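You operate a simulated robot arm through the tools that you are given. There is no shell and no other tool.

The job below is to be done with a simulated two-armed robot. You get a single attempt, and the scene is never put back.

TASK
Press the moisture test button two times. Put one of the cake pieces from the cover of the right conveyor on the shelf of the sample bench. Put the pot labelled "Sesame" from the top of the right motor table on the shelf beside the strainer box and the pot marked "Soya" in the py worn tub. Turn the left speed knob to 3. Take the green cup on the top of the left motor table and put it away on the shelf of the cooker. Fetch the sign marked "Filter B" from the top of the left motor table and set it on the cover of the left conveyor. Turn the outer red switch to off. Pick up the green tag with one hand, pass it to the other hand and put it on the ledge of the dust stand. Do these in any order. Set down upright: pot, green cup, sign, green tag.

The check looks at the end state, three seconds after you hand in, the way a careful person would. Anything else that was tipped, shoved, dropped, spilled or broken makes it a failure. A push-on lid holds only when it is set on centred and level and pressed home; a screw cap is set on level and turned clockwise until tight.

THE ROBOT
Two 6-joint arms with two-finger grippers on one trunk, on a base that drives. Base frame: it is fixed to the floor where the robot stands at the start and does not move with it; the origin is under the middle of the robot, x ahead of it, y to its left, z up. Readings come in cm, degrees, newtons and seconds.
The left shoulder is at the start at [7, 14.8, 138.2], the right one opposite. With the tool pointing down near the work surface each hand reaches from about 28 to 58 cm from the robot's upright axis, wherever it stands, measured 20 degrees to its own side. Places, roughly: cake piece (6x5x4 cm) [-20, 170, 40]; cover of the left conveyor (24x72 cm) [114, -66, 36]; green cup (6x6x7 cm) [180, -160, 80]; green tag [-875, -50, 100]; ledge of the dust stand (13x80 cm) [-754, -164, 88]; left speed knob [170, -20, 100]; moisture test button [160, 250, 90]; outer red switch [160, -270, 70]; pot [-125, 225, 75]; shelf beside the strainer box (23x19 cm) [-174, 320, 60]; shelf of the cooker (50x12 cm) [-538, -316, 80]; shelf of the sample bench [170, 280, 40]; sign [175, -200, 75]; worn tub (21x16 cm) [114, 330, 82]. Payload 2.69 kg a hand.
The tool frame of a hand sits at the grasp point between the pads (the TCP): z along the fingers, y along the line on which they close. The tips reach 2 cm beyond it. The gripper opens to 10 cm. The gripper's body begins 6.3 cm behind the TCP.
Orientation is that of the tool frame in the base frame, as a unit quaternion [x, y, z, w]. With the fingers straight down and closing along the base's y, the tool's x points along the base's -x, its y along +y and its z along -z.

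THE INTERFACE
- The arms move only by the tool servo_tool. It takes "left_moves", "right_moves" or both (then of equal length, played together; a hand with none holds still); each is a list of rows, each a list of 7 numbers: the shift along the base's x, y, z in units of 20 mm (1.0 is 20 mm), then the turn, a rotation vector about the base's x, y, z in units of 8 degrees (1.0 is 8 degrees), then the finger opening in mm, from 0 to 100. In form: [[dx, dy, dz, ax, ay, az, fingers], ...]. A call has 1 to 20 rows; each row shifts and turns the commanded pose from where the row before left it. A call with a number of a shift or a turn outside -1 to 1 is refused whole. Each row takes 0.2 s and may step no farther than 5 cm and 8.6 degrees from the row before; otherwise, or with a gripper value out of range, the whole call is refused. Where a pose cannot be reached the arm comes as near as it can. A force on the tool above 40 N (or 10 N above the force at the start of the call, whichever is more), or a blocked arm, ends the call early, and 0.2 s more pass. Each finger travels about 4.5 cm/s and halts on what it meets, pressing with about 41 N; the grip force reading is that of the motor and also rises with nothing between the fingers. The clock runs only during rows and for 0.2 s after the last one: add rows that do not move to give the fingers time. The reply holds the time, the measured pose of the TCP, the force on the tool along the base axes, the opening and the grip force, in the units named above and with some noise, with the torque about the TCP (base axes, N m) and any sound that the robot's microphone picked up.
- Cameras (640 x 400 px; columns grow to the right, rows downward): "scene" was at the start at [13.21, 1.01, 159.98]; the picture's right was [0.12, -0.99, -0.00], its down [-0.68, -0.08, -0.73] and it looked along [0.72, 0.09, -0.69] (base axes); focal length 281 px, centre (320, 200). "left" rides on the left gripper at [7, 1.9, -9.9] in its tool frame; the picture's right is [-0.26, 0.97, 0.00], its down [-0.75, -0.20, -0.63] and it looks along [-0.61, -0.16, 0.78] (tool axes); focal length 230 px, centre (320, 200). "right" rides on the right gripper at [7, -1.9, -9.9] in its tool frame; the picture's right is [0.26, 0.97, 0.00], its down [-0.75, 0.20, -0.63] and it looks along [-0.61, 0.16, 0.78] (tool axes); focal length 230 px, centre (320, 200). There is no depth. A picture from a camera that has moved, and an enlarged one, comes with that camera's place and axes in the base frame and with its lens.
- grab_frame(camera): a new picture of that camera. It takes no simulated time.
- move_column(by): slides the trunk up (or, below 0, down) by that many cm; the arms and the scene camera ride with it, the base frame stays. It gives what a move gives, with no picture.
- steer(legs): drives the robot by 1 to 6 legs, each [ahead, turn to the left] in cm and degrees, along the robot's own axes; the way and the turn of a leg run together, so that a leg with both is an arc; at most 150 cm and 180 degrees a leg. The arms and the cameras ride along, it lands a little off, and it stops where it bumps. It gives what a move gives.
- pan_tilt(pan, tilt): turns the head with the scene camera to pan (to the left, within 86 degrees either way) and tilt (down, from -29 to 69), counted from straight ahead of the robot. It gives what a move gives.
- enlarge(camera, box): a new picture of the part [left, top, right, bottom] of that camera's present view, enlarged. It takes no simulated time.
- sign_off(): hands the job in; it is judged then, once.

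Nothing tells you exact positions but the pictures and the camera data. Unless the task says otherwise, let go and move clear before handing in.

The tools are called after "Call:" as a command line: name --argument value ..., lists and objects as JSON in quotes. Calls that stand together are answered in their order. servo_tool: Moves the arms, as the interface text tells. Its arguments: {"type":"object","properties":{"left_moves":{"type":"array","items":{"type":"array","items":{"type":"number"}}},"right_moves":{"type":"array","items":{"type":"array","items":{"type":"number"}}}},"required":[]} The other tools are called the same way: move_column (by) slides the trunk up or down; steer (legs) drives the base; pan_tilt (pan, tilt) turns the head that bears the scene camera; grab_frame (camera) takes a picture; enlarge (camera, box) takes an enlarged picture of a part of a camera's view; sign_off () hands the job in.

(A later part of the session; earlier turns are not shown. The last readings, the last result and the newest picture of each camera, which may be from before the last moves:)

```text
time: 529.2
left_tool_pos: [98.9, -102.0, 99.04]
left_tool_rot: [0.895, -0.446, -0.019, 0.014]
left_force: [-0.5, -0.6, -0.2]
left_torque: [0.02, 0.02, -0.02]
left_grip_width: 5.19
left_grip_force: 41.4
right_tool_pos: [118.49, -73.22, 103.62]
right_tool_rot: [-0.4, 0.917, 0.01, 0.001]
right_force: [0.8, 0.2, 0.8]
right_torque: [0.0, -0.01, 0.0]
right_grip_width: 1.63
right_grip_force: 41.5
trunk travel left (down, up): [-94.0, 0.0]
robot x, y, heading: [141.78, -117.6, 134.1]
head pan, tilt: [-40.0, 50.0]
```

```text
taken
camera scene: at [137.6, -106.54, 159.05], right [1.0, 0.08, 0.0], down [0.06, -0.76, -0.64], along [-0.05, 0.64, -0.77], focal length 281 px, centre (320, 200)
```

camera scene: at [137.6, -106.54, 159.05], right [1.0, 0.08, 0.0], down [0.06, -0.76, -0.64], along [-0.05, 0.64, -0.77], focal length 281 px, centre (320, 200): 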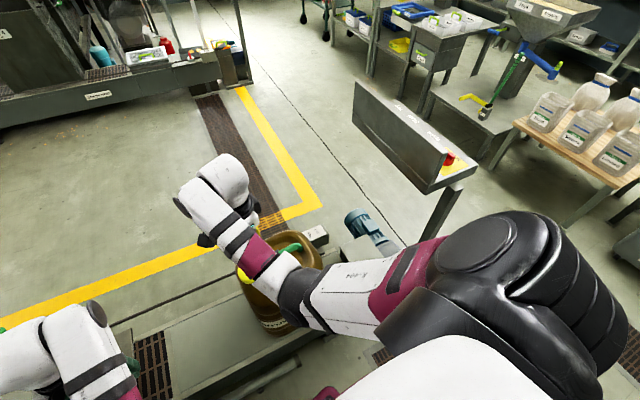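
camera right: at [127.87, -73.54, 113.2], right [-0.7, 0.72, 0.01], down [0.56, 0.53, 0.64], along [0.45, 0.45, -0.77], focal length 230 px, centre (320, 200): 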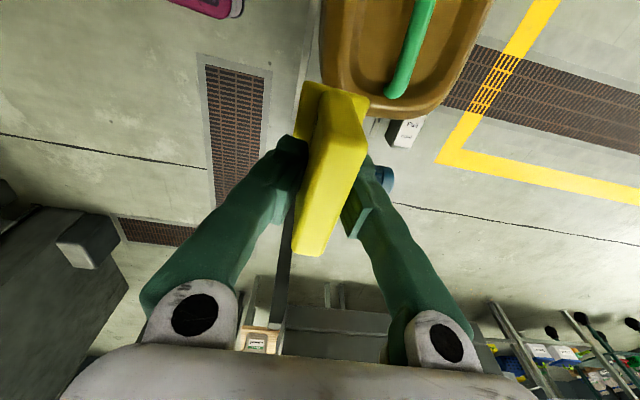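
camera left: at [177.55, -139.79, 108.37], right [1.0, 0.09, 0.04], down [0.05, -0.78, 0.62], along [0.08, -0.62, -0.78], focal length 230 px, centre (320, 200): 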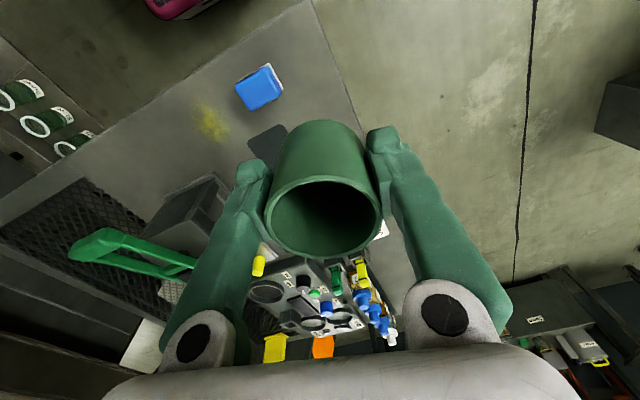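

Call:
steer --legs '[[0, -14.5], [14, 0]]'

Call:
servo_tool --left_moves '[[-0.5, -0.5, 0, 0, 0, 0, 50], [-0.5, -0.5, 0, 0, 0, 0, 50], [-0.5, -0.5, 0, 0, 0, 0, 50], [-0.5, -0.5, 0, 0, 0, 0, 50], [0, 0, 0, 0, 0, 0, 50], [0, 0, 0, 0, 0, 0, 50]]' --right_moves '[[0.6, 0.25, -0.3, 0, 0, 0, 5], [0.6, 0.25, -0.3, 0, 0, 0, 5], [0.6, 0.25, -0.3, 0, 0, 0, 5], [0.6, 0.25, -0.3, 0, 0, 0, 5], [0.6, 0.25, 0, 0, 0, 0, 5], [0, 0, 0, 0, 0, 0, 5]]'

Call:
pan_tilt --pan -20 --tilt 60

Call:
grab_frame --camera "scene"

Call:
grab_frame --camera "right"

Call:
grab_frame --camera "left"

```text
time: 531.5
left_tool_pos: [97.48, -80.12, 99.17]
left_tool_rot: [0.832, -0.555, -0.021, 0.011]
left_force: [0.2, -0.3, 0.5]
left_torque: [0.1, 0.06, 0.02]
left_grip_width: 5.18
left_grip_force: 41.4
right_tool_pos: [123.55, -57.08, 103.92]
right_tool_rot: [-0.281, 0.96, 0.012, 0.002]
right_force: [-0.1, -0.9, -0.7]
right_torque: [0.06, 0.06, 0.02]
right_grip_width: 1.62
right_grip_force: 41.1
trunk travel left (down, up): [-94.0, 0.0]
robot x, y, heading: [134.43, -105.6, 120.3]
head pan, tilt: [-40.0, 50.0]
```

```text
time: 532.9
left_tool_pos: [93.1, -83.47, 98.57]
left_tool_rot: [0.832, -0.555, -0.019, 0.013]
left_force: [1.0, -0.4, -0.2]
left_torque: [-0.01, -0.01, 0.01]
left_grip_width: 5.19
left_grip_force: 41.0
right_tool_pos: [129.12, -54.1, 101.06]
right_tool_rot: [-0.281, 0.96, 0.01, 0.002]
right_force: [-0.1, 0.2, 0.1]
right_torque: [0.0, -0.01, -0.01]
right_grip_width: 1.62
right_grip_force: 41.1
trunk travel left (down, up): [-94.0, 0.0]
robot x, y, heading: [135.11, -105.83, 119.8]
head pan, tilt: [-40.0, 50.0]
```

```text
time: 533.7
left_tool_pos: [93.17, -83.51, 98.71]
left_tool_rot: [0.832, -0.554, -0.019, 0.013]
left_force: [-0.2, 0.6, -1.3]
left_torque: [-0.02, -0.02, 0.0]
left_grip_width: 5.19
left_grip_force: 41.1
right_tool_pos: [129.24, -54.15, 101.09]
right_tool_rot: [-0.281, 0.96, 0.009, 0.002]
right_force: [-0.5, 0.1, -0.1]
right_torque: [0.0, -0.02, -0.02]
right_grip_width: 1.62
right_grip_force: 41.0
trunk travel left (down, up): [-94.0, 0.0]
robot x, y, heading: [134.94, -105.2, 120.1]
head pan, tilt: [-20.0, 60.0]
```

```text
taken
camera scene: at [130.92, -94.53, 157.79], right [0.99, 0.17, 0.0], down [0.15, -0.85, -0.5], along [-0.09, 0.49, -0.87], focal length 281 px, centre (320, 200)
```

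scene: 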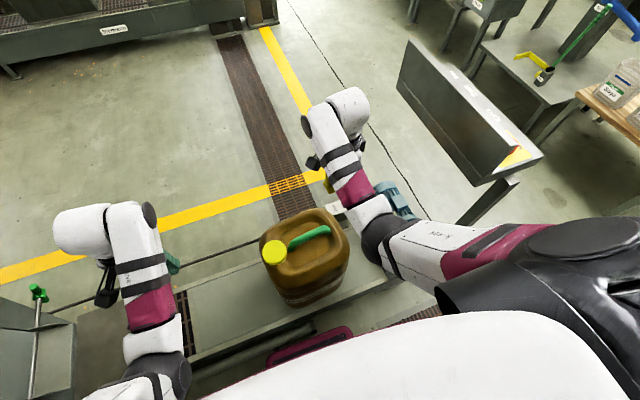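

```text
taken
camera right: at [124.19, -59.67, 110.66], right [-0.74, 0.67, 0.01], down [0.52, 0.56, 0.64], along [0.43, 0.48, -0.77], focal length 230 px, centre (320, 200)
```

right: 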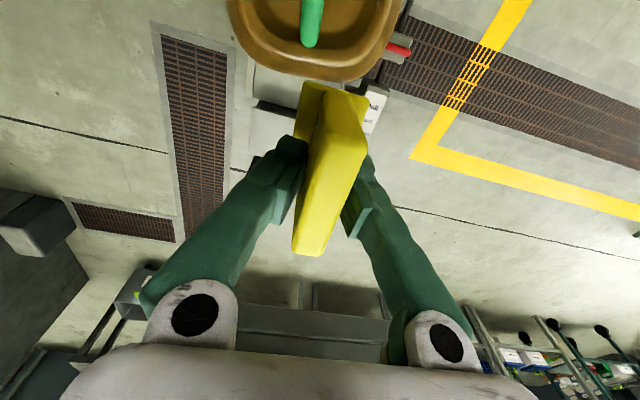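

```text
taken
camera left: at [94.55, -90.64, 108.52], right [-0.99, -0.13, 0.04], down [-0.08, 0.77, 0.63], along [-0.12, 0.62, -0.77], focal length 230 px, centre (320, 200)
```

left: 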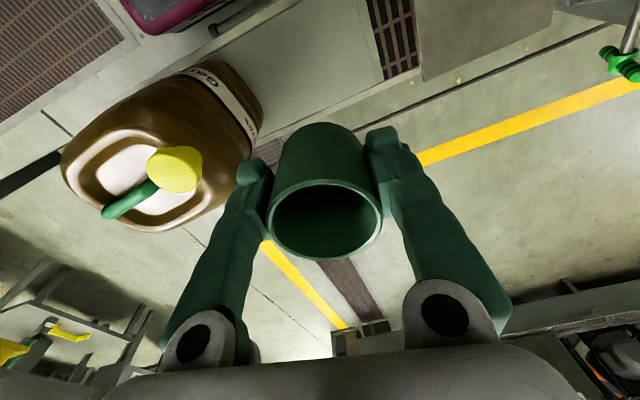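

Call:
servo_tool --right_moves '[[0.92, 0.2, -0.3, 0, 0, 0, 5], [0.92, 0.2, -0.3, 0, 0, 0, 5], [0.92, 0.2, -0.3, 0, 0, 0, 5], [0.92, 0.2, -0.3, 0, 0, 0, 5], [0.92, 0.2, -0.3, 0, 0, 0, 5], [0.92, 0.2, -0.3, 0, 0, 0, 5]]'

Call:
grab_frame --camera "right"

Call:
grab_frame --camera "scene"

```text
time: 535.1
left_tool_pos: [93.21, -83.51, 98.77]
left_tool_rot: [0.832, -0.555, -0.018, 0.013]
left_force: [-0.4, 0.0, 0.0]
left_torque: [0.03, 0.01, 0.0]
left_grip_width: 5.17
left_grip_force: 40.4
right_tool_pos: [140.3, -51.52, 97.4]
right_tool_rot: [-0.281, 0.96, 0.009, 0.003]
right_force: [0.0, 0.2, -0.4]
right_torque: [0.01, 0.0, 0.02]
right_grip_width: 1.59
right_grip_force: 40.6
trunk travel left (down, up): [-94.0, 0.0]
robot x, y, heading: [134.57, -105.37, 119.9]
head pan, tilt: [-20.0, 60.0]
```

```text
taken
camera right: at [135.31, -57.02, 107.13], right [-0.74, 0.67, 0.01], down [0.52, 0.56, 0.64], along [0.42, 0.48, -0.77], focal length 230 px, centre (320, 200)
```

right: 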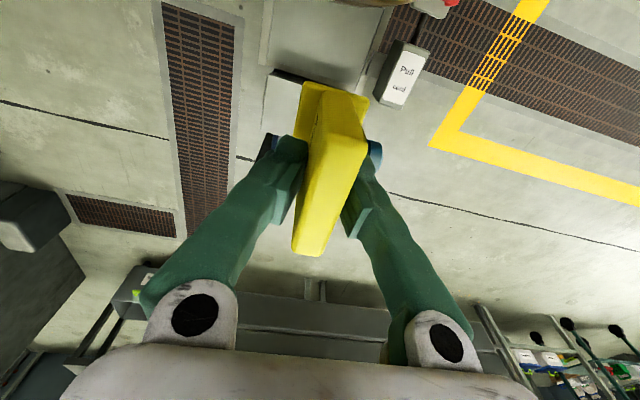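

```text
taken
camera scene: at [131.08, -94.5, 157.79], right [0.99, 0.17, 0.0], down [0.15, -0.85, -0.5], along [-0.09, 0.49, -0.87], focal length 281 px, centre (320, 200)
```

scene: 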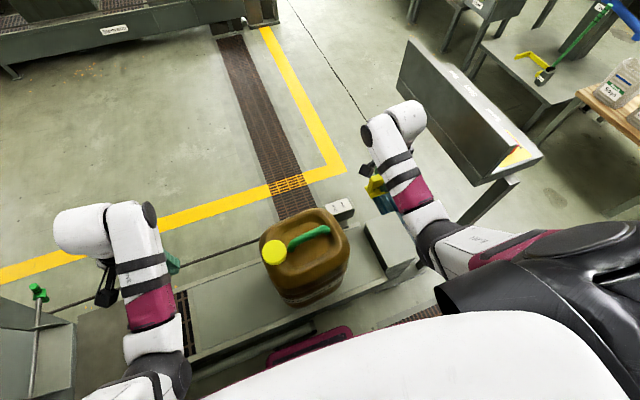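

Call:
enlarge --camera "scene" --box '[240, 190, 440, 330]'

```text
2.86 times, centred on (340, 260) of scene
camera zoom: at [131.08, -94.5, 157.79], right [0.99, 0.17, 0.0], down [0.15, -0.85, -0.5], along [-0.09, 0.49, -0.87], focal length 804 px, centre (263, 29)
```

zoom: 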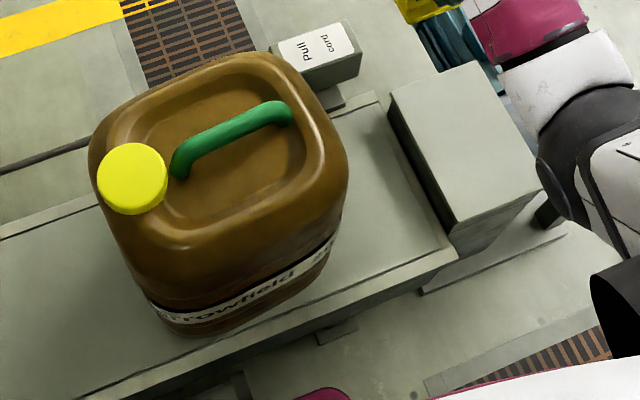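

The free strip on the cover right of the canister is u≈88–102 (14 cm). I'll centre the sign there and lower the trunk in steps.

Call:
servo_tool --right_moves '[[0.1, 0.45, 0, 0, 0, 0, 5], [0.1, 0.4, 0, 0, 0, 0, 5], [0, 0, 0, 0, 0, 0, 5]]'

Call:
move_column --by -38

Call:
grab_frame --camera "scene"

Call:
grab_frame --camera "right"

Call:
grab_frame --camera "left"

```text
time: 535.9
left_tool_pos: [93.19, -83.53, 98.65]
left_tool_rot: [0.832, -0.555, -0.019, 0.013]
left_force: [0.2, -0.5, -1.5]
left_torque: [-0.02, 0.04, 0.01]
left_grip_width: 5.18
left_grip_force: 41.2
right_tool_pos: [140.69, -49.88, 97.45]
right_tool_rot: [-0.28, 0.96, 0.01, 0.003]
right_force: [0.0, -0.6, -0.4]
right_torque: [0.01, 0.0, -0.04]
right_grip_width: 1.61
right_grip_force: 41.4
trunk travel left (down, up): [-94.0, 0.0]
robot x, y, heading: [134.73, -105.78, 119.7]
head pan, tilt: [-20.0, 60.0]
```

```text
time: 539.5
left_tool_pos: [93.05, -83.51, 60.44]
left_tool_rot: [0.832, -0.555, -0.019, 0.012]
left_force: [0.2, -0.1, -1.3]
left_torque: [0.04, 0.0, -0.02]
left_grip_width: 5.19
left_grip_force: 41.2
right_tool_pos: [140.69, -50.12, 59.54]
right_tool_rot: [-0.28, 0.96, 0.009, 0.004]
right_force: [0.2, -0.2, -0.9]
right_torque: [0.0, -0.02, 0.0]
right_grip_width: 1.62
right_grip_force: 40.5
trunk travel left (down, up): [-56.0, 38.0]
robot x, y, heading: [134.46, -105.41, 119.9]
head pan, tilt: [-20.0, 60.0]
```

```text
taken
camera scene: at [130.97, -94.56, 119.79], right [0.99, 0.17, 0.0], down [0.15, -0.85, -0.5], along [-0.09, 0.49, -0.87], focal length 281 px, centre (320, 200)
```

scene: 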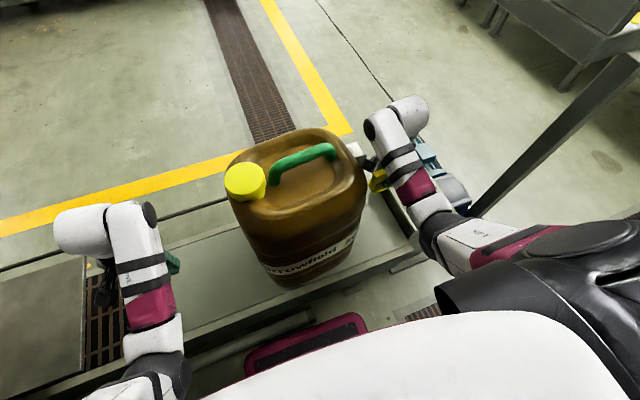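

```text
taken
camera right: at [135.69, -55.5, 69.08], right [-0.74, 0.67, 0.01], down [0.52, 0.56, 0.64], along [0.43, 0.48, -0.77], focal length 230 px, centre (320, 200)
```

right: 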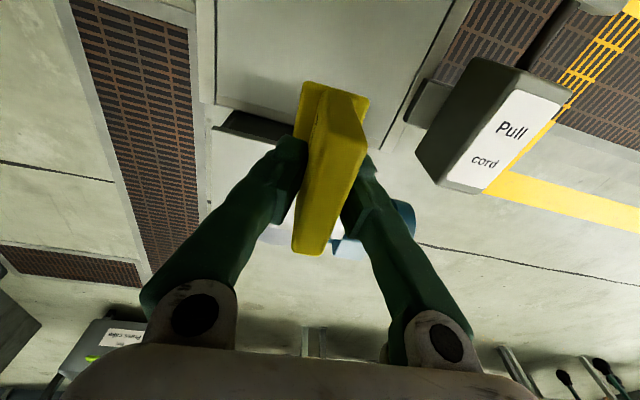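

```text
taken
camera left: at [94.58, -90.66, 70.53], right [-0.99, -0.13, 0.04], down [-0.08, 0.77, 0.63], along [-0.12, 0.62, -0.77], focal length 230 px, centre (320, 200)
```

left: 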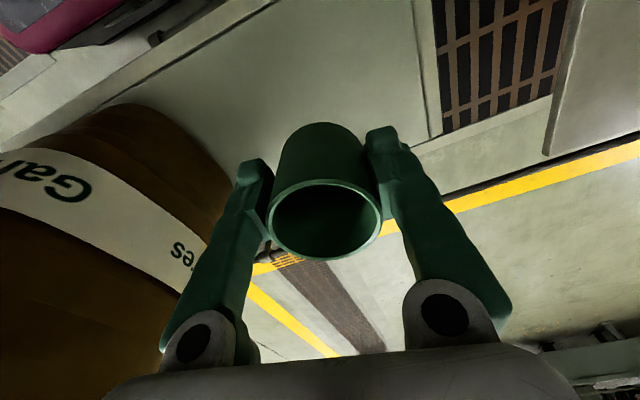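

Call:
move_column --by -12

Call:
servo_tool --right_moves '[[0, 0, -0.6, 0, 0, 0, 5], [0, 0, -0.6, 0, 0, 0, 5], [0, 0, -0.5, 0, 0, 0, 5], [0, 0, -0.2, 0, 0, 0, 5], [0, 0, -0.15, 0, 0, 0, 5], [0, 0, 0, 0, 0, 0, 5]]'

Call:
grab_frame --camera "right"

```text
time: 541.0
left_tool_pos: [93.23, -83.53, 48.46]
left_tool_rot: [0.832, -0.555, -0.019, 0.013]
left_force: [-0.3, 1.1, 0.4]
left_torque: [0.01, 0.01, 0.0]
left_grip_width: 5.19
left_grip_force: 40.8
right_tool_pos: [140.66, -50.04, 47.43]
right_tool_rot: [-0.281, 0.96, 0.009, 0.003]
right_force: [0.0, 0.2, 0.0]
right_torque: [-0.01, -0.01, 0.01]
right_grip_width: 1.62
right_grip_force: 41.2
trunk travel left (down, up): [-44.0, 50.0]
robot x, y, heading: [135.01, -105.37, 119.6]
head pan, tilt: [-20.0, 60.0]
```

```text
time: 542.5
left_tool_pos: [93.12, -83.47, 48.64]
left_tool_rot: [0.831, -0.555, -0.019, 0.013]
left_force: [-0.2, 0.2, -0.7]
left_torque: [0.02, 0.01, 0.04]
left_grip_width: 5.19
left_grip_force: 40.9
right_tool_pos: [140.56, -49.98, 43.33]
right_tool_rot: [-0.28, 0.96, 0.009, 0.002]
right_force: [0.0, -1.0, 0.0]
right_torque: [0.0, 0.0, -0.01]
right_grip_width: 1.63
right_grip_force: 41.6
trunk travel left (down, up): [-44.0, 50.0]
robot x, y, heading: [134.73, -105.07, 120.1]
head pan, tilt: [-20.0, 60.0]
```

```text
taken
camera right: at [135.67, -55.48, 53.03], right [-0.74, 0.67, 0.01], down [0.52, 0.56, 0.64], along [0.43, 0.48, -0.77], focal length 230 px, centre (320, 200)
```

right: 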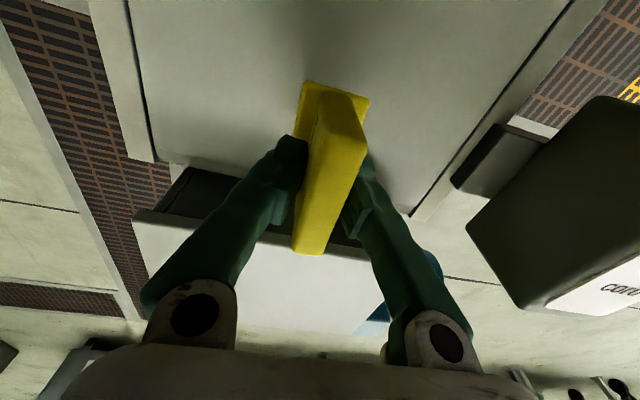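

Call:
servo_tool --right_moves '[[0, 0, -0.12, 0, 0, 0, 5], [0, 0, -0.12, 0, 0, 0, 5], [0, 0, -0.12, 0, 0, 0, 5], [0, 0, -0.12, 0, 0, 0, 5], [0, 0, -0.12, 0, 0, 0, 5], [0, 0, -0.12, 0, 0, 0, 5], [0, 0, 0, 0, 0, 0, 5]]'

```text
time: 544.0
left_tool_pos: [93.27, -83.54, 48.64]
left_tool_rot: [0.832, -0.555, -0.018, 0.012]
left_force: [-0.2, -0.4, -0.2]
left_torque: [0.03, -0.07, 0.01]
left_grip_width: 5.19
left_grip_force: 40.9
right_tool_pos: [140.63, -49.99, 41.92]
right_tool_rot: [-0.281, 0.96, 0.009, 0.003]
right_force: [-0.1, 0.7, -2.0]
right_torque: [0.02, -0.05, 0.02]
right_grip_width: 1.6
right_grip_force: 41.4
trunk travel left (down, up): [-44.0, 50.0]
robot x, y, heading: [134.44, -105.37, 120.0]
head pan, tilt: [-20.0, 60.0]
```

Call:
servo_tool --right_moves '[[0, 0, -0.1, 0, 0, 0, 5], [0, 0, -0.1, 0, 0, 0, 5], [0, 0, -0.1, 0, 0, 0, 5], [0, 0, -0.1, 0, 0, 0, 5], [0, 0, -0.1, 0, 0, 0, 5], [0, 0, 0, 0, 0, 0, 5]]'

```text
time: 545.5
left_tool_pos: [93.25, -83.55, 48.58]
left_tool_rot: [0.832, -0.554, -0.019, 0.013]
left_force: [0.1, 0.1, -0.8]
left_torque: [0.02, 0.01, 0.02]
left_grip_width: 5.15
left_grip_force: 41.2
right_tool_pos: [140.62, -49.97, 40.75]
right_tool_rot: [-0.281, 0.96, 0.008, 0.003]
right_force: [0.0, 0.3, -0.3]
right_torque: [-0.02, 0.02, 0.02]
right_grip_width: 1.63
right_grip_force: 40.8
trunk travel left (down, up): [-44.0, 50.0]
robot x, y, heading: [134.9, -105.32, 120.2]
head pan, tilt: [-20.0, 60.0]
```

Call:
servo_tool --right_moves '[[0, 0, -0.08, 0, 0, 0, 5], [0, 0, -0.08, 0, 0, 0, 5], [0, 0, -0.08, 0, 0, 0, 5], [0, 0, -0.08, 0, 0, 0, 5], [0, 0, -0.08, 0, 0, 0, 5], [0, 0, -0.08, 0, 0, 0, 5], [0, 0, 0, 0, 0, 0, 5]]'

Call:
grab_frame --camera "right"

```text
time: 547.0
left_tool_pos: [93.15, -83.44, 48.67]
left_tool_rot: [0.832, -0.554, -0.018, 0.013]
left_force: [0.5, 0.1, -0.2]
left_torque: [0.01, 0.01, -0.03]
left_grip_width: 5.18
left_grip_force: 41.4
right_tool_pos: [140.65, -49.93, 39.87]
right_tool_rot: [-0.281, 0.96, 0.01, 0.003]
right_force: [-0.3, 0.1, 0.1]
right_torque: [-0.02, -0.03, 0.0]
right_grip_width: 1.61
right_grip_force: 41.2
trunk travel left (down, up): [-44.0, 50.0]
robot x, y, heading: [134.68, -105.65, 120.0]
head pan, tilt: [-20.0, 60.0]
```

```text
taken
camera right: at [135.69, -55.48, 49.54], right [-0.74, 0.67, 0.01], down [0.52, 0.56, 0.64], along [0.43, 0.48, -0.77], focal length 230 px, centre (320, 200)
```

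right: 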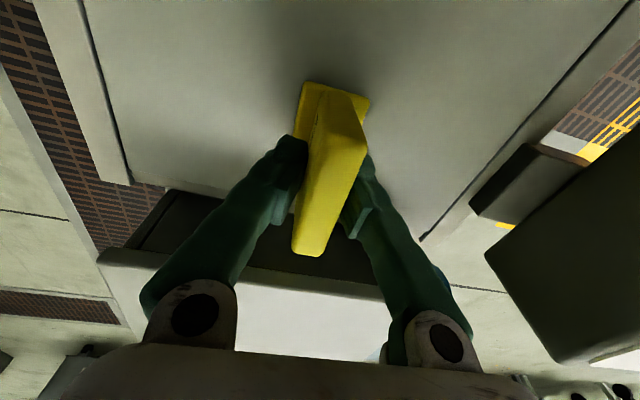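

Call:
servo_tool --right_moves '[[0, 0, -0.08, 0, 0, 0, 5], [0, 0, -0.08, 0, 0, 0, 5], [0, 0, -0.08, 0, 0, 0, 5], [0, 0, -0.08, 0, 0, 0, 5], [0, 0, -0.08, 0, 0, 0, 5], [0, 0, -0.08, 0, 0, 0, 5], [0, 0, -0.08, 0, 0, 0, 5], [0, 0, 0, 0, 0, 0, 5]]'

```text
time: 548.7
left_tool_pos: [93.18, -83.55, 48.73]
left_tool_rot: [0.832, -0.555, -0.019, 0.011]
left_force: [0.6, -1.0, 0.1]
left_torque: [-0.03, 0.02, -0.01]
left_grip_width: 5.2
left_grip_force: 41.2
right_tool_pos: [140.53, -49.61, 39.42]
right_tool_rot: [-0.281, 0.96, 0.017, 0.004]
right_force: [0.8, -5.7, 22.9]
right_torque: [-0.37, 0.36, 0.03]
right_grip_width: 1.6
right_grip_force: 40.8
trunk travel left (down, up): [-44.0, 50.0]
robot x, y, heading: [134.85, -105.46, 119.7]
head pan, tilt: [-20.0, 60.0]
stopped in row 8 (right hand): the force on the tool passed its limit at 41 N (the readings are from after the stop); the commanded pose is now the measured one
```

Call:
servo_tool --right_moves '[[0, 0, 0.1, 0, 0, 0, 5], [0, 0, 0, 0, 0, 0, 5], [0, 0, 0, 0, 0, 0, 25], [0, 0, 0, 0, 0, 0, 45], [0, 0, 0, 0, 0, 0, 45], [0, 0, 0, 0, 0, 0, 45]]'

Call:
grab_frame --camera "right"

```text
time: 550.1
left_tool_pos: [93.27, -83.52, 48.68]
left_tool_rot: [0.832, -0.555, -0.019, 0.012]
left_force: [-0.2, 0.0, -0.6]
left_torque: [-0.01, -0.02, 0.01]
left_grip_width: 5.19
left_grip_force: 41.0
right_tool_pos: [140.64, -49.7, 39.35]
right_tool_rot: [-0.281, 0.96, 0.012, 0.004]
right_force: [0.0, -0.2, -0.7]
right_torque: [0.01, 0.02, 0.01]
right_grip_width: 4.5
right_grip_force: 0.0
trunk travel left (down, up): [-44.0, 50.0]
robot x, y, heading: [134.92, -105.57, 119.8]
head pan, tilt: [-20.0, 60.0]
```

```text
taken
camera right: at [135.71, -55.34, 48.86], right [-0.74, 0.67, 0.02], down [0.52, 0.56, 0.65], along [0.43, 0.49, -0.76], focal length 230 px, centre (320, 200)
```

right: 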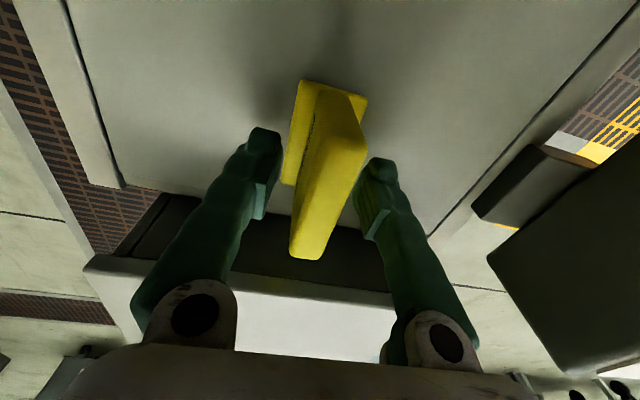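

Call:
servo_tool --right_moves '[[0, 0, 0.4, 0, 0, 0, 45], [0, 0, 0.8, 0, 0, 0, 45], [0, 0, 1, 0, 0, 0, 45], [0, 0, 1, 0, 0, 0, 45]]'

Call:
move_column --by 40

Call:
move_column --by 10

Call:
enlarge --camera "scene" --box '[240, 190, 440, 330]'

Call:
grab_frame --camera "right"

```text
time: 551.1
left_tool_pos: [93.17, -83.33, 48.54]
left_tool_rot: [0.832, -0.554, -0.019, 0.013]
left_force: [0.1, 0.2, 0.0]
left_torque: [0.0, 0.02, 0.03]
left_grip_width: 5.19
left_grip_force: 41.0
right_tool_pos: [140.71, -49.52, 45.64]
right_tool_rot: [-0.282, 0.959, 0.012, 0.004]
right_force: [-0.2, -0.2, 0.1]
right_torque: [-0.02, 0.03, 0.02]
right_grip_width: 4.51
right_grip_force: 0.1
trunk travel left (down, up): [-44.0, 50.0]
robot x, y, heading: [134.54, -105.52, 119.8]
head pan, tilt: [-20.0, 60.0]
```

```text
time: 554.9
left_tool_pos: [93.35, -83.45, 88.55]
left_tool_rot: [0.832, -0.555, -0.019, 0.012]
left_force: [-0.3, -0.3, -0.3]
left_torque: [0.0, 0.01, -0.01]
left_grip_width: 5.18
left_grip_force: 40.9
right_tool_pos: [140.68, -49.52, 85.7]
right_tool_rot: [-0.282, 0.959, 0.012, 0.004]
right_force: [0.1, 0.3, -0.9]
right_torque: [0.0, -0.02, -0.04]
right_grip_width: 4.49
right_grip_force: 0.1
trunk travel left (down, up): [-84.0, 10.0]
robot x, y, heading: [134.63, -105.36, 119.6]
head pan, tilt: [-20.0, 60.0]
```

```text
time: 556.2
left_tool_pos: [93.23, -83.3, 98.51]
left_tool_rot: [0.832, -0.555, -0.019, 0.013]
left_force: [-0.1, 0.2, -0.2]
left_torque: [0.03, 0.0, 0.01]
left_grip_width: 5.17
left_grip_force: 40.9
right_tool_pos: [140.66, -49.57, 95.58]
right_tool_rot: [-0.281, 0.96, 0.012, 0.004]
right_force: [1.0, 0.1, 0.5]
right_torque: [-0.02, 0.04, -0.01]
right_grip_width: 4.5
right_grip_force: 0.1
trunk travel left (down, up): [-94.0, 0.0]
robot x, y, heading: [134.55, -105.76, 120.0]
head pan, tilt: [-20.0, 60.0]
```

```text
2.86 times, centred on (340, 260) of scene
camera zoom: at [130.97, -94.54, 157.79], right [0.99, 0.17, 0.0], down [0.15, -0.85, -0.5], along [-0.09, 0.49, -0.87], focal length 804 px, centre (263, 29)
```

zoom: 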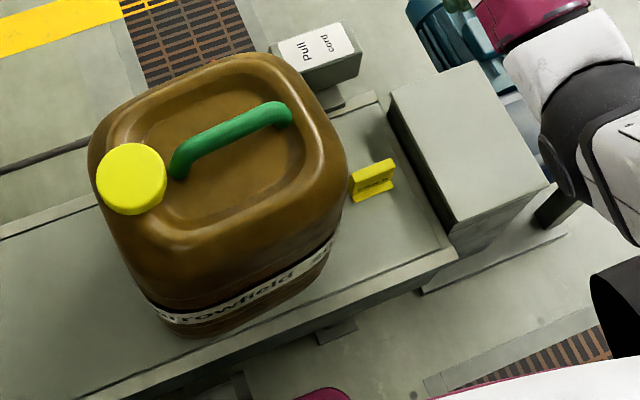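

```text
taken
camera right: at [135.76, -55.19, 105.25], right [-0.74, 0.67, 0.02], down [0.52, 0.56, 0.64], along [0.42, 0.49, -0.76], focal length 230 px, centre (320, 200)
```

right: 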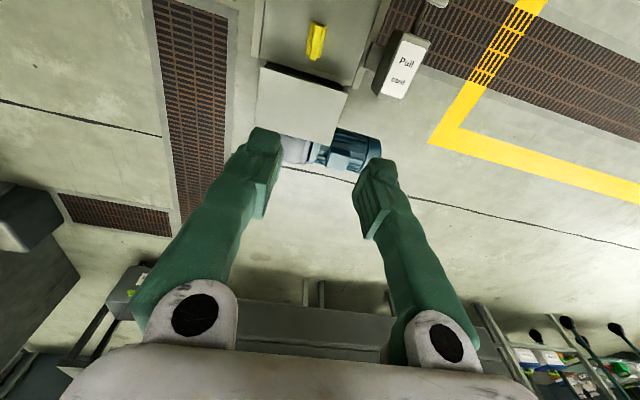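

The sign is standing on the left conveyor cover. With the cup still in the left hand, I'll go around the motor table to look for the outer red switch.

Call:
steer --legs '[[-14, 0], [0, -90], [88, 0], [0, -95], [145, 0]]'

Call:
pan_tilt --pan -70 --tilt 25

Call:
grab_frame --camera "scene"

```text
time: 576.3
left_tool_pos: [321.67, -224.67, 98.59]
left_tool_rot: [0.573, 0.82, 0.012, 0.019]
left_force: [0.3, -0.4, -1.4]
left_torque: [0.02, 0.0, -0.02]
left_grip_width: 5.17
left_grip_force: 41.0
right_tool_pos: [272.65, -256.55, 95.63]
right_tool_rot: [0.965, 0.261, -0.004, 0.013]
right_force: [-0.7, 0.9, -0.2]
right_torque: [0.05, -0.02, 0.01]
right_grip_width: 4.51
right_grip_force: 0.1
trunk travel left (down, up): [-94.0, 0.0]
robot x, y, heading: [281.12, -200.65, -62.5]
head pan, tilt: [-20.0, 60.0]
```

```text
time: 577.4
left_tool_pos: [321.64, -224.71, 98.71]
left_tool_rot: [0.573, 0.819, 0.011, 0.019]
left_force: [-1.5, 0.4, -1.2]
left_torque: [0.02, 0.0, 0.01]
left_grip_width: 5.17
left_grip_force: 41.3
right_tool_pos: [272.71, -256.61, 95.61]
right_tool_rot: [0.965, 0.261, -0.004, 0.012]
right_force: [-0.5, 0.1, 0.4]
right_torque: [-0.01, -0.02, 0.0]
right_grip_width: 4.5
right_grip_force: 0.1
trunk travel left (down, up): [-94.0, 0.0]
robot x, y, heading: [280.97, -200.88, -62.7]
head pan, tilt: [-70.0, 25.0]
```

```text
taken
camera scene: at [277.29, -212.14, 162.79], right [-0.74, 0.68, 0.0], down [0.29, 0.31, -0.91], along [-0.61, -0.67, -0.42], focal length 281 px, centre (320, 200)
```

scene: 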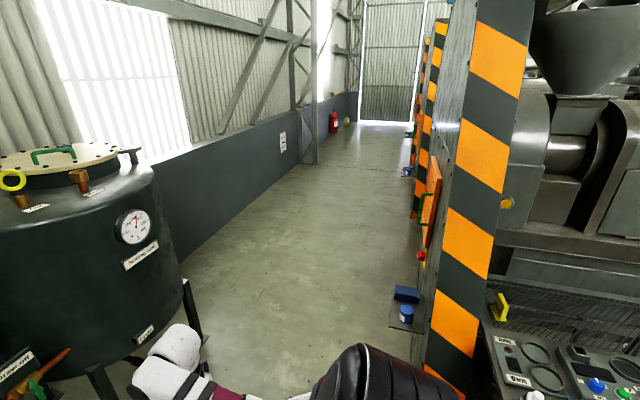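

Call:
enlarge --camera "scene" --box '[360, 130, 480, 340]'

Call:
enlarge --camera "scene" --box '[300, 60, 460, 180]'

```text
1.90 times, centred on (420, 235) of scene
camera zoom: at [277.29, -212.14, 162.79], right [-0.74, 0.68, 0.0], down [0.29, 0.31, -0.91], along [-0.61, -0.67, -0.42], focal length 536 px, centre (130, 133)
```

zoom: 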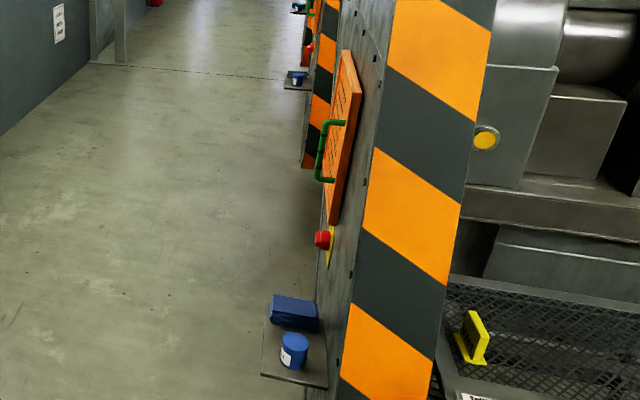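

```text
3.33 times, centred on (380, 120) of scene
camera zoom: at [277.29, -212.14, 162.79], right [-0.74, 0.68, 0.0], down [0.29, 0.31, -0.91], along [-0.61, -0.67, -0.42], focal length 938 px, centre (120, 467)
```

zoom: 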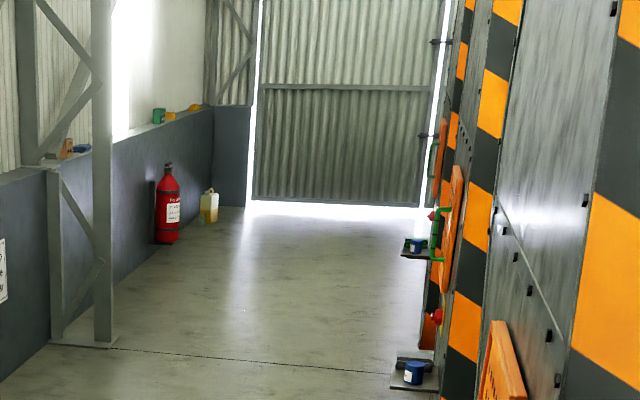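

The outer red switch is on the outer face of the guard, below an orange panel, at about [151, -268, 70]. I'll drive into the back corridor and face it.

Call:
steer --legs '[[0, -42], [100, 0], [0, -45], [80, 0]]'

Call:
pan_tilt --pan -75 --tilt 35

Call:
grab_frame --camera "scene"

```text
time: 583.6
left_tool_pos: [273.77, -328.73, 98.56]
left_tool_rot: [0.83, 0.557, 0.013, 0.019]
left_force: [5.7, 8.1, 2.9]
left_torque: [-0.73, 0.53, -0.03]
left_grip_width: 5.18
left_grip_force: 41.2
right_tool_pos: [215.93, -320.18, 95.69]
right_tool_rot: [0.995, -0.103, -0.007, 0.01]
right_force: [-0.4, 0.2, 0.0]
right_torque: [0.01, -0.02, 0.0]
right_grip_width: 4.47
right_grip_force: 0.1
trunk travel left (down, up): [-94.0, 0.0]
robot x, y, heading: [259.15, -284.44, -104.6]
head pan, tilt: [-70.0, 25.0]
stopped in leg 2: the force on the tool passed its limit at 137 N (the readings are from after the stop); the commanded pose is now the measured one
```

```text
time: 584.3
left_tool_pos: [273.78, -328.76, 98.58]
left_tool_rot: [0.831, 0.556, 0.013, 0.018]
left_force: [3.0, 4.9, 0.2]
left_torque: [-0.41, 0.24, -0.03]
left_grip_width: 5.16
left_grip_force: 40.7
right_tool_pos: [215.81, -320.2, 95.74]
right_tool_rot: [0.995, -0.103, -0.009, 0.012]
right_force: [0.8, 0.3, 0.0]
right_torque: [0.03, -0.02, -0.03]
right_grip_width: 4.49
right_grip_force: 0.2
trunk travel left (down, up): [-94.0, 0.0]
robot x, y, heading: [259.65, -284.59, -104.7]
head pan, tilt: [-75.0, 35.0]
```

```text
taken
camera scene: at [249.38, -289.35, 161.24], right [-0.01, 1.0, 0.0], down [0.57, 0.0, -0.82], along [-0.82, -0.01, -0.57], focal length 281 px, centre (320, 200)
```

scene: 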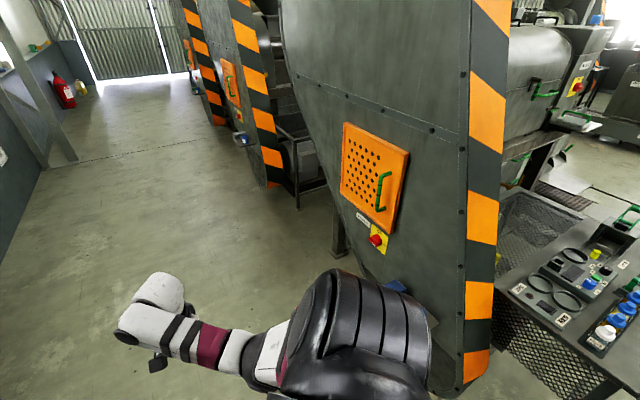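

A collision stopped the drive — the left hand touched something, probably the tank. I'll look carefully.

Call:
grab_frame --camera "left"

Call:
pan_tilt --pan 20 --tilt 45

Call:
grab_frame --camera "scene"

```text
taken
camera left: at [277.65, -322.86, 108.59], right [0.79, -0.61, 0.04], down [-0.5, -0.61, 0.62], along [-0.35, -0.51, -0.78], focal length 230 px, centre (320, 200)
```

left: 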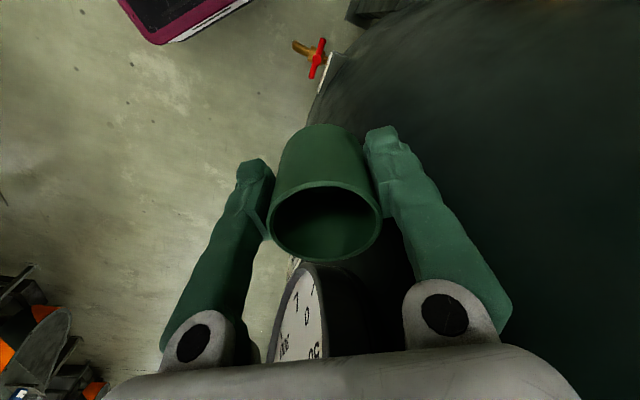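

```text
time: 586.0
left_tool_pos: [273.61, -328.66, 98.47]
left_tool_rot: [0.831, 0.555, 0.012, 0.018]
left_force: [2.3, 5.7, -1.7]
left_torque: [-0.44, 0.22, -0.04]
left_grip_width: 5.18
left_grip_force: 40.3
right_tool_pos: [215.98, -320.29, 95.79]
right_tool_rot: [0.995, -0.103, -0.009, 0.011]
right_force: [-0.4, -0.9, -0.3]
right_torque: [0.04, 0.02, 0.01]
right_grip_width: 4.48
right_grip_force: 0.0
trunk travel left (down, up): [-94.0, 0.0]
robot x, y, heading: [259.25, -285.41, -104.6]
head pan, tilt: [20.0, 45.0]
```

```text
taken
camera scene: at [258.95, -297.4, 159.76], right [-1.0, -0.09, 0.0], down [-0.07, 0.7, -0.71], along [0.06, -0.71, -0.71], focal length 281 px, centre (320, 200)
```

scene: 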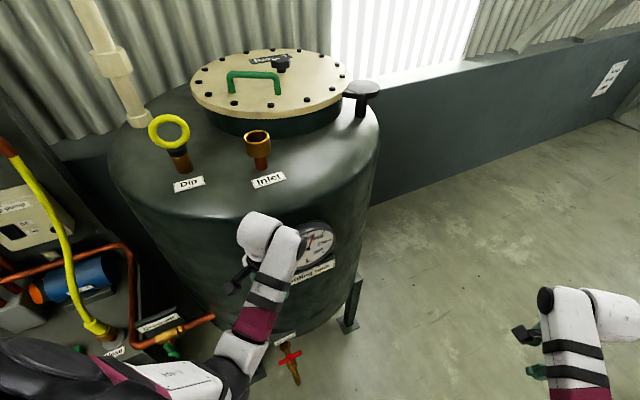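

Call:
steer --legs '[[-20, 0]]'

Call:
servo_tool --left_moves '[[0, 0, 0, 0, 0, 0, 50], [0, 0, 0, 0, 0, 0, 50], [0, 0, 0, 0, 0, 0, 50], [0, 0, 0, 0, 0, 0, 50], [0, 0, 0, 0, 0, 0, 50], [0, 0, 0, 0, 0, 0, 50]]' --right_moves '[[0.95, -0.25, 0.2, 0, 0, 0, 45], [0.95, -0.25, 0.2, 0, 0, 0, 45], [0.95, -0.25, 0.2, 0, 0, 0, 45], [0.95, -0.25, 0.2, 0, 0, 0, 45], [0.95, -0.25, 0.2, 0, 0, 0, 45], [0.95, -0.25, 0, 0, 0, 0, 45]]'

Call:
grab_frame --camera "left"

Call:
grab_frame --camera "scene"

```text
time: 587.6
left_tool_pos: [278.54, -310.16, 98.32]
left_tool_rot: [0.833, 0.553, 0.014, 0.017]
left_force: [-0.5, -1.2, 0.0]
left_torque: [0.01, -0.01, -0.02]
left_grip_width: 5.18
left_grip_force: 41.0
right_tool_pos: [220.65, -301.42, 95.55]
right_tool_rot: [0.995, -0.104, -0.008, 0.008]
right_force: [-0.2, 0.0, -0.1]
right_torque: [0.03, 0.02, -0.02]
right_grip_width: 4.51
right_grip_force: 0.2
trunk travel left (down, up): [-94.0, 0.0]
robot x, y, heading: [264.08, -265.14, -104.9]
head pan, tilt: [20.0, 45.0]
```

```text
time: 589.0
left_tool_pos: [278.56, -309.83, 98.48]
left_tool_rot: [0.832, 0.554, 0.011, 0.018]
left_force: [0.3, -0.2, 0.0]
left_torque: [0.02, 0.02, -0.05]
left_grip_width: 5.16
left_grip_force: 41.2
right_tool_pos: [232.13, -304.06, 97.67]
right_tool_rot: [0.994, -0.105, -0.009, 0.012]
right_force: [0.5, 0.4, 0.3]
right_torque: [0.0, 0.01, 0.01]
right_grip_width: 4.5
right_grip_force: 0.0
trunk travel left (down, up): [-94.0, 0.0]
robot x, y, heading: [264.31, -265.89, -105.1]
head pan, tilt: [20.0, 45.0]
```

```text
taken
camera left: at [282.57, -304.0, 108.53], right [0.79, -0.61, 0.04], down [-0.5, -0.6, 0.62], along [-0.35, -0.51, -0.78], focal length 230 px, centre (320, 200)
```

left: 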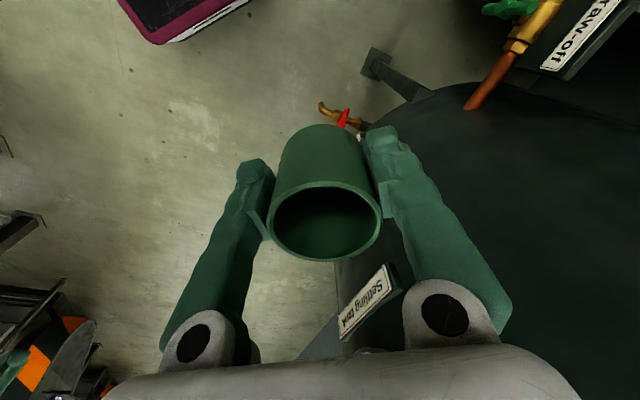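

```text
taken
camera scene: at [263.96, -278.54, 159.74], right [-1.0, -0.09, 0.0], down [-0.06, 0.7, -0.71], along [0.06, -0.7, -0.71], focal length 281 px, centre (320, 200)
```

scene: 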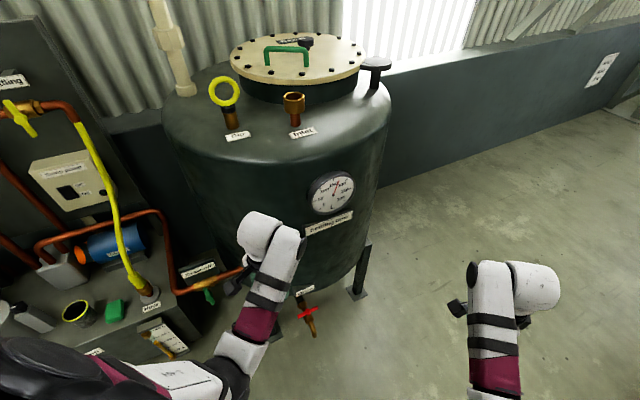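

Call:
steer --legs '[[0, -32], [100, 0], [0, -103]]'

Call:
pan_tilt --pan -10 --tilt 40

Call:
grab_frame --camera "scene"

```text
time: 600.0
left_tool_pos: [149.38, -314.62, 98.42]
left_tool_rot: [0.843, -0.538, -0.013, 0.018]
left_force: [-0.2, 0.4, -1.1]
left_torque: [0.03, -0.02, -0.02]
left_grip_width: 5.17
left_grip_force: 41.0
right_tool_pos: [184.88, -284.31, 97.65]
right_tool_rot: [-0.305, 0.952, 0.013, 0.003]
right_force: [0.7, 0.7, 0.1]
right_torque: [-0.03, -0.02, 0.0]
right_grip_width: 4.51
right_grip_force: 0.0
trunk travel left (down, up): [-94.0, 0.0]
robot x, y, heading: [191.53, -334.21, 122.7]
head pan, tilt: [20.0, 45.0]
```

```text
time: 601.0
left_tool_pos: [149.37, -314.63, 98.59]
left_tool_rot: [0.843, -0.538, -0.012, 0.019]
left_force: [-0.6, 0.3, -0.1]
left_torque: [-0.02, 0.0, -0.01]
left_grip_width: 5.19
left_grip_force: 40.5
right_tool_pos: [184.84, -284.28, 97.58]
right_tool_rot: [-0.305, 0.952, 0.013, 0.002]
right_force: [0.3, -0.2, 0.1]
right_torque: [0.0, 0.0, 0.04]
right_grip_width: 4.49
right_grip_force: 0.1
trunk travel left (down, up): [-94.0, 0.0]
robot x, y, heading: [191.24, -333.96, 122.5]
head pan, tilt: [-10.0, 40.0]
```

```text
taken
camera scene: at [185.5, -321.97, 160.46], right [0.92, 0.39, 0.0], down [0.25, -0.59, -0.77], along [-0.3, 0.71, -0.64], focal length 281 px, centre (320, 200)
```

scene: 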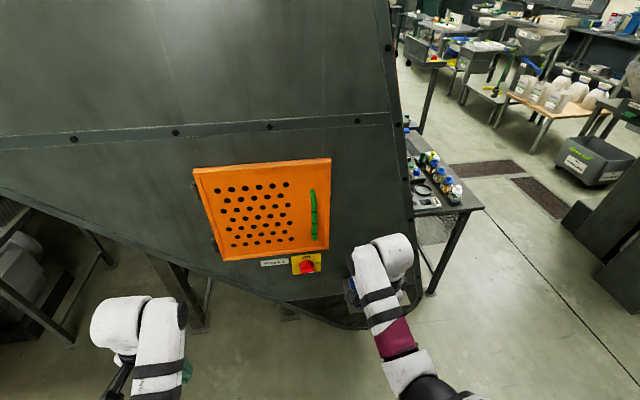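

Call:
enlarge --camera "scene" --box '[250, 230, 370, 310]'

Call:
grab_frame --camera "right"

```text
5.00 times, centred on (310, 270) of scene
camera zoom: at [185.5, -321.97, 160.46], right [0.92, 0.39, 0.0], down [0.25, -0.59, -0.77], along [-0.3, 0.71, -0.64], focal length 1407 px, centre (370, -150)
```

zoom: 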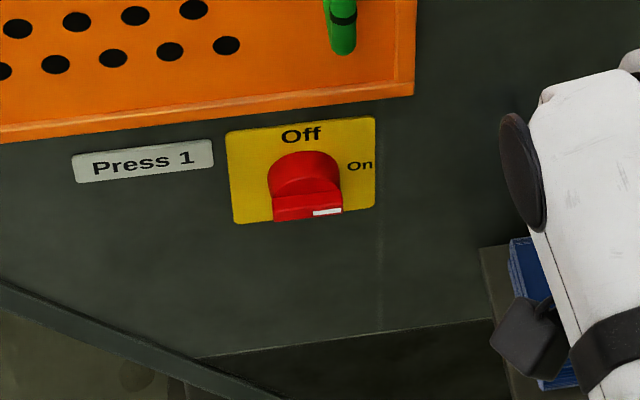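

```text
taken
camera right: at [180.2, -290.15, 107.17], right [-0.77, 0.64, 0.02], down [0.5, 0.58, 0.64], along [0.4, 0.51, -0.76], focal length 230 px, centre (320, 200)
```

right: 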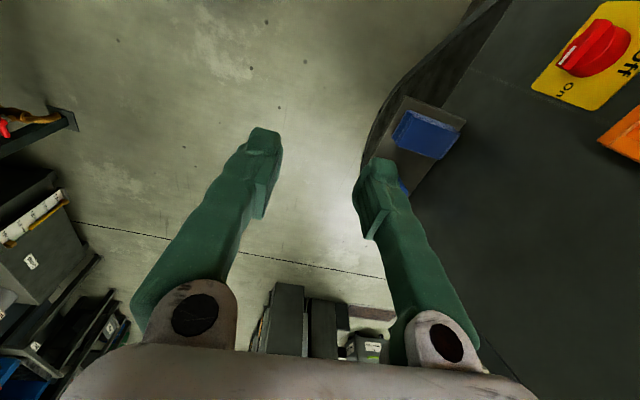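

The switch plate shows "Off" at the top and "On" at the right; the red bar's mark is at "On", so it must be turned 90° counter-clockwise. I'll set up the right hand pointing horizontally with its fingers closing vertically.

Call:
steer --legs '[[0, 12.5], [-15, 0]]'

Call:
servo_tool --right_moves '[[0, 0, 0, 0, 0, -1, 60], [0, 0, 0, 0, 0, -1, 60], [-0.1, 0.2, 0.6, 0.8, 0.46, 0, 60], [-0.1, 0.2, 0.6, 0.8, 0.46, 0, 60], [-0.1, 0.2, 0.6, 0.8, 0.46, 0, 60], [-0.1, 0.2, 0.6, 0.8, 0.46, 0, 60], [-0.1, 0.2, 0.6, 0.8, 0.46, 0, 60], [-0.1, 0.2, 0.6, 0.8, 0.46, 0, 60], [-0.1, 0.2, 0.6, 0.8, 0.46, 0, 60], [-0.1, 0.2, 0.6, 0.8, 0.46, 0, 60], [-0.1, 0.2, 0.6, 0.8, 0.46, 0, 60], [-0.1, 0.2, 0.6, 0.8, 0.46, 0, 60], [-0.1, 0.2, 0.6, 0.8, 0.46, 0, 60], [-0.1, 0.2, 0.6, 0.8, 0.46, 0, 60]]'

Call:
grab_frame --camera "right"

Call:
grab_frame --camera "scene"

```text
time: 603.1
left_tool_pos: [156.57, -334.76, 98.47]
left_tool_rot: [0.897, -0.442, -0.009, 0.02]
left_force: [-0.9, -0.3, -0.5]
left_torque: [-0.03, -0.04, 0.02]
left_grip_width: 5.17
left_grip_force: 40.7
right_tool_pos: [184.46, -297.3, 97.44]
right_tool_rot: [-0.409, 0.913, 0.013, 0.002]
right_force: [-0.9, 0.4, -0.1]
right_torque: [-0.03, -0.01, -0.02]
right_grip_width: 4.51
right_grip_force: 0.1
trunk travel left (down, up): [-94.0, 0.0]
robot x, y, heading: [202.19, -344.55, 135.6]
head pan, tilt: [-10.0, 40.0]
```

```text
time: 605.1
left_tool_pos: [156.73, -334.83, 98.57]
left_tool_rot: [0.897, -0.442, -0.012, 0.019]
left_force: [0.0, -0.7, -0.5]
left_torque: [0.02, -0.01, -0.02]
left_grip_width: 5.16
left_grip_force: 41.4
right_tool_pos: [186.9, -290.74, 106.83]
right_tool_rot: [-0.27, 0.846, 0.458, -0.038]
right_force: [-0.3, -0.4, 0.3]
right_torque: [0.0, -0.03, 0.01]
right_grip_width: 6.0
right_grip_force: 0.0
trunk travel left (down, up): [-94.0, 0.0]
robot x, y, heading: [202.14, -344.4, 135.5]
head pan, tilt: [-10.0, 40.0]
stopped in row 9 (right hand): the arm was blocked; the commanded pose is now the measured one
```

```text
taken
camera right: at [184.72, -302.5, 109.64], right [-0.63, 0.29, 0.72], down [0.75, -0.02, 0.66], along [0.21, 0.96, -0.21], focal length 230 px, centre (320, 200)
```

right: 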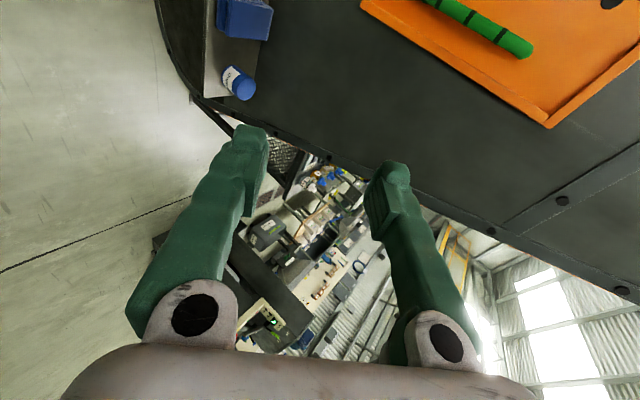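

```text
taken
camera scene: at [193.68, -334.1, 160.47], right [0.82, 0.58, 0.0], down [0.37, -0.52, -0.77], along [-0.44, 0.63, -0.64], focal length 281 px, centre (320, 200)
```

scene: 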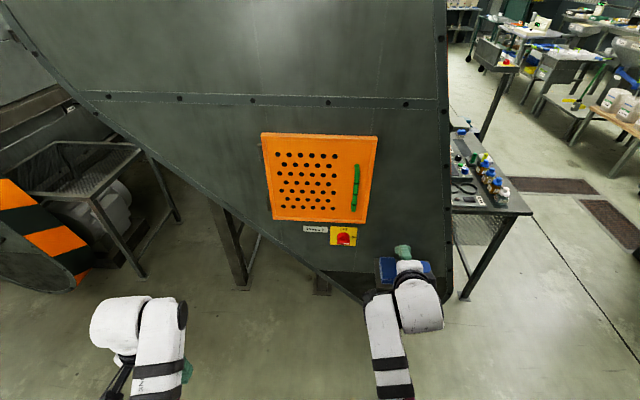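

The wrist hits a limit with the arm folded. I'll extend the arm forward while pitching, and lower the trunk so that the forearm is flatter.

Call:
move_column --by -30

Call:
servo_tool --right_moves '[[-0.7, 0.7, 0.3, 0, 0, 0, 60], [-0.7, 0.7, 0.3, 0, 0, 0, 60], [-0.7, 0.7, 0.3, 0, 0, 0, 60], [-0.7, 0.7, 0.3, 0, 0, 0, 60], [-0.5, 0.8, 0.3, 0.6, 0.35, 0, 60], [-0.5, 0.8, 0.3, 0.6, 0.35, 0, 60], [-0.4, 0.7, 0.3, 0.6, 0.35, 0, 60], [0, 0, 0.3, 0.6, 0.35, 0, 60], [0, 0, 0.3, 0.6, 0.35, 0, 60]]'

Call:
grab_frame --camera "scene"

```text
time: 608.1
left_tool_pos: [156.68, -334.77, 68.57]
left_tool_rot: [0.897, -0.442, -0.01, 0.019]
left_force: [-0.4, -1.8, -0.6]
left_torque: [0.0, 0.0, 0.02]
left_grip_width: 5.17
left_grip_force: 40.7
right_tool_pos: [186.87, -290.77, 76.83]
right_tool_rot: [-0.271, 0.846, 0.458, -0.038]
right_force: [0.2, 0.9, -0.4]
right_torque: [0.01, -0.02, 0.0]
right_grip_width: 6.0
right_grip_force: 0.1
trunk travel left (down, up): [-64.0, 30.0]
robot x, y, heading: [202.09, -344.56, 135.2]
head pan, tilt: [-10.0, 40.0]
```

```text
time: 610.1
left_tool_pos: [156.7, -334.66, 68.55]
left_tool_rot: [0.897, -0.442, -0.01, 0.021]
left_force: [-0.1, 0.5, -0.8]
left_torque: [-0.03, -0.01, -0.02]
left_grip_width: 5.16
left_grip_force: 40.6
right_tool_pos: [178.24, -280.61, 82.36]
right_tool_rot: [-0.215, 0.722, 0.652, -0.085]
right_force: [0.7, -0.2, 0.2]
right_torque: [-0.01, -0.04, -0.02]
right_grip_width: 6.01
right_grip_force: 0.0
trunk travel left (down, up): [-64.0, 30.0]
robot x, y, heading: [201.88, -344.84, 135.2]
head pan, tilt: [-10.0, 40.0]
```

```text
taken
camera scene: at [193.64, -334.01, 130.46], right [0.82, 0.58, 0.0], down [0.37, -0.53, -0.77], along [-0.44, 0.62, -0.64], focal length 281 px, centre (320, 200)
```

scene: 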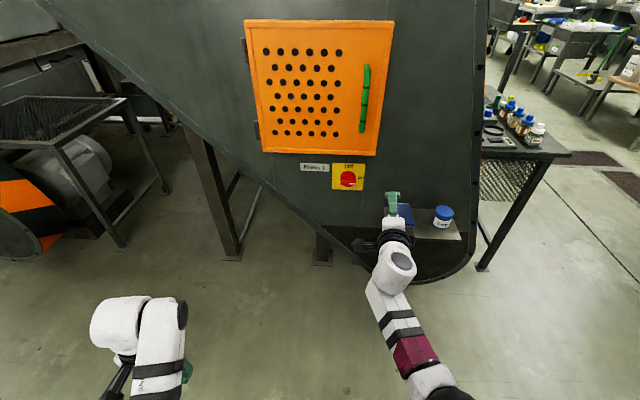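

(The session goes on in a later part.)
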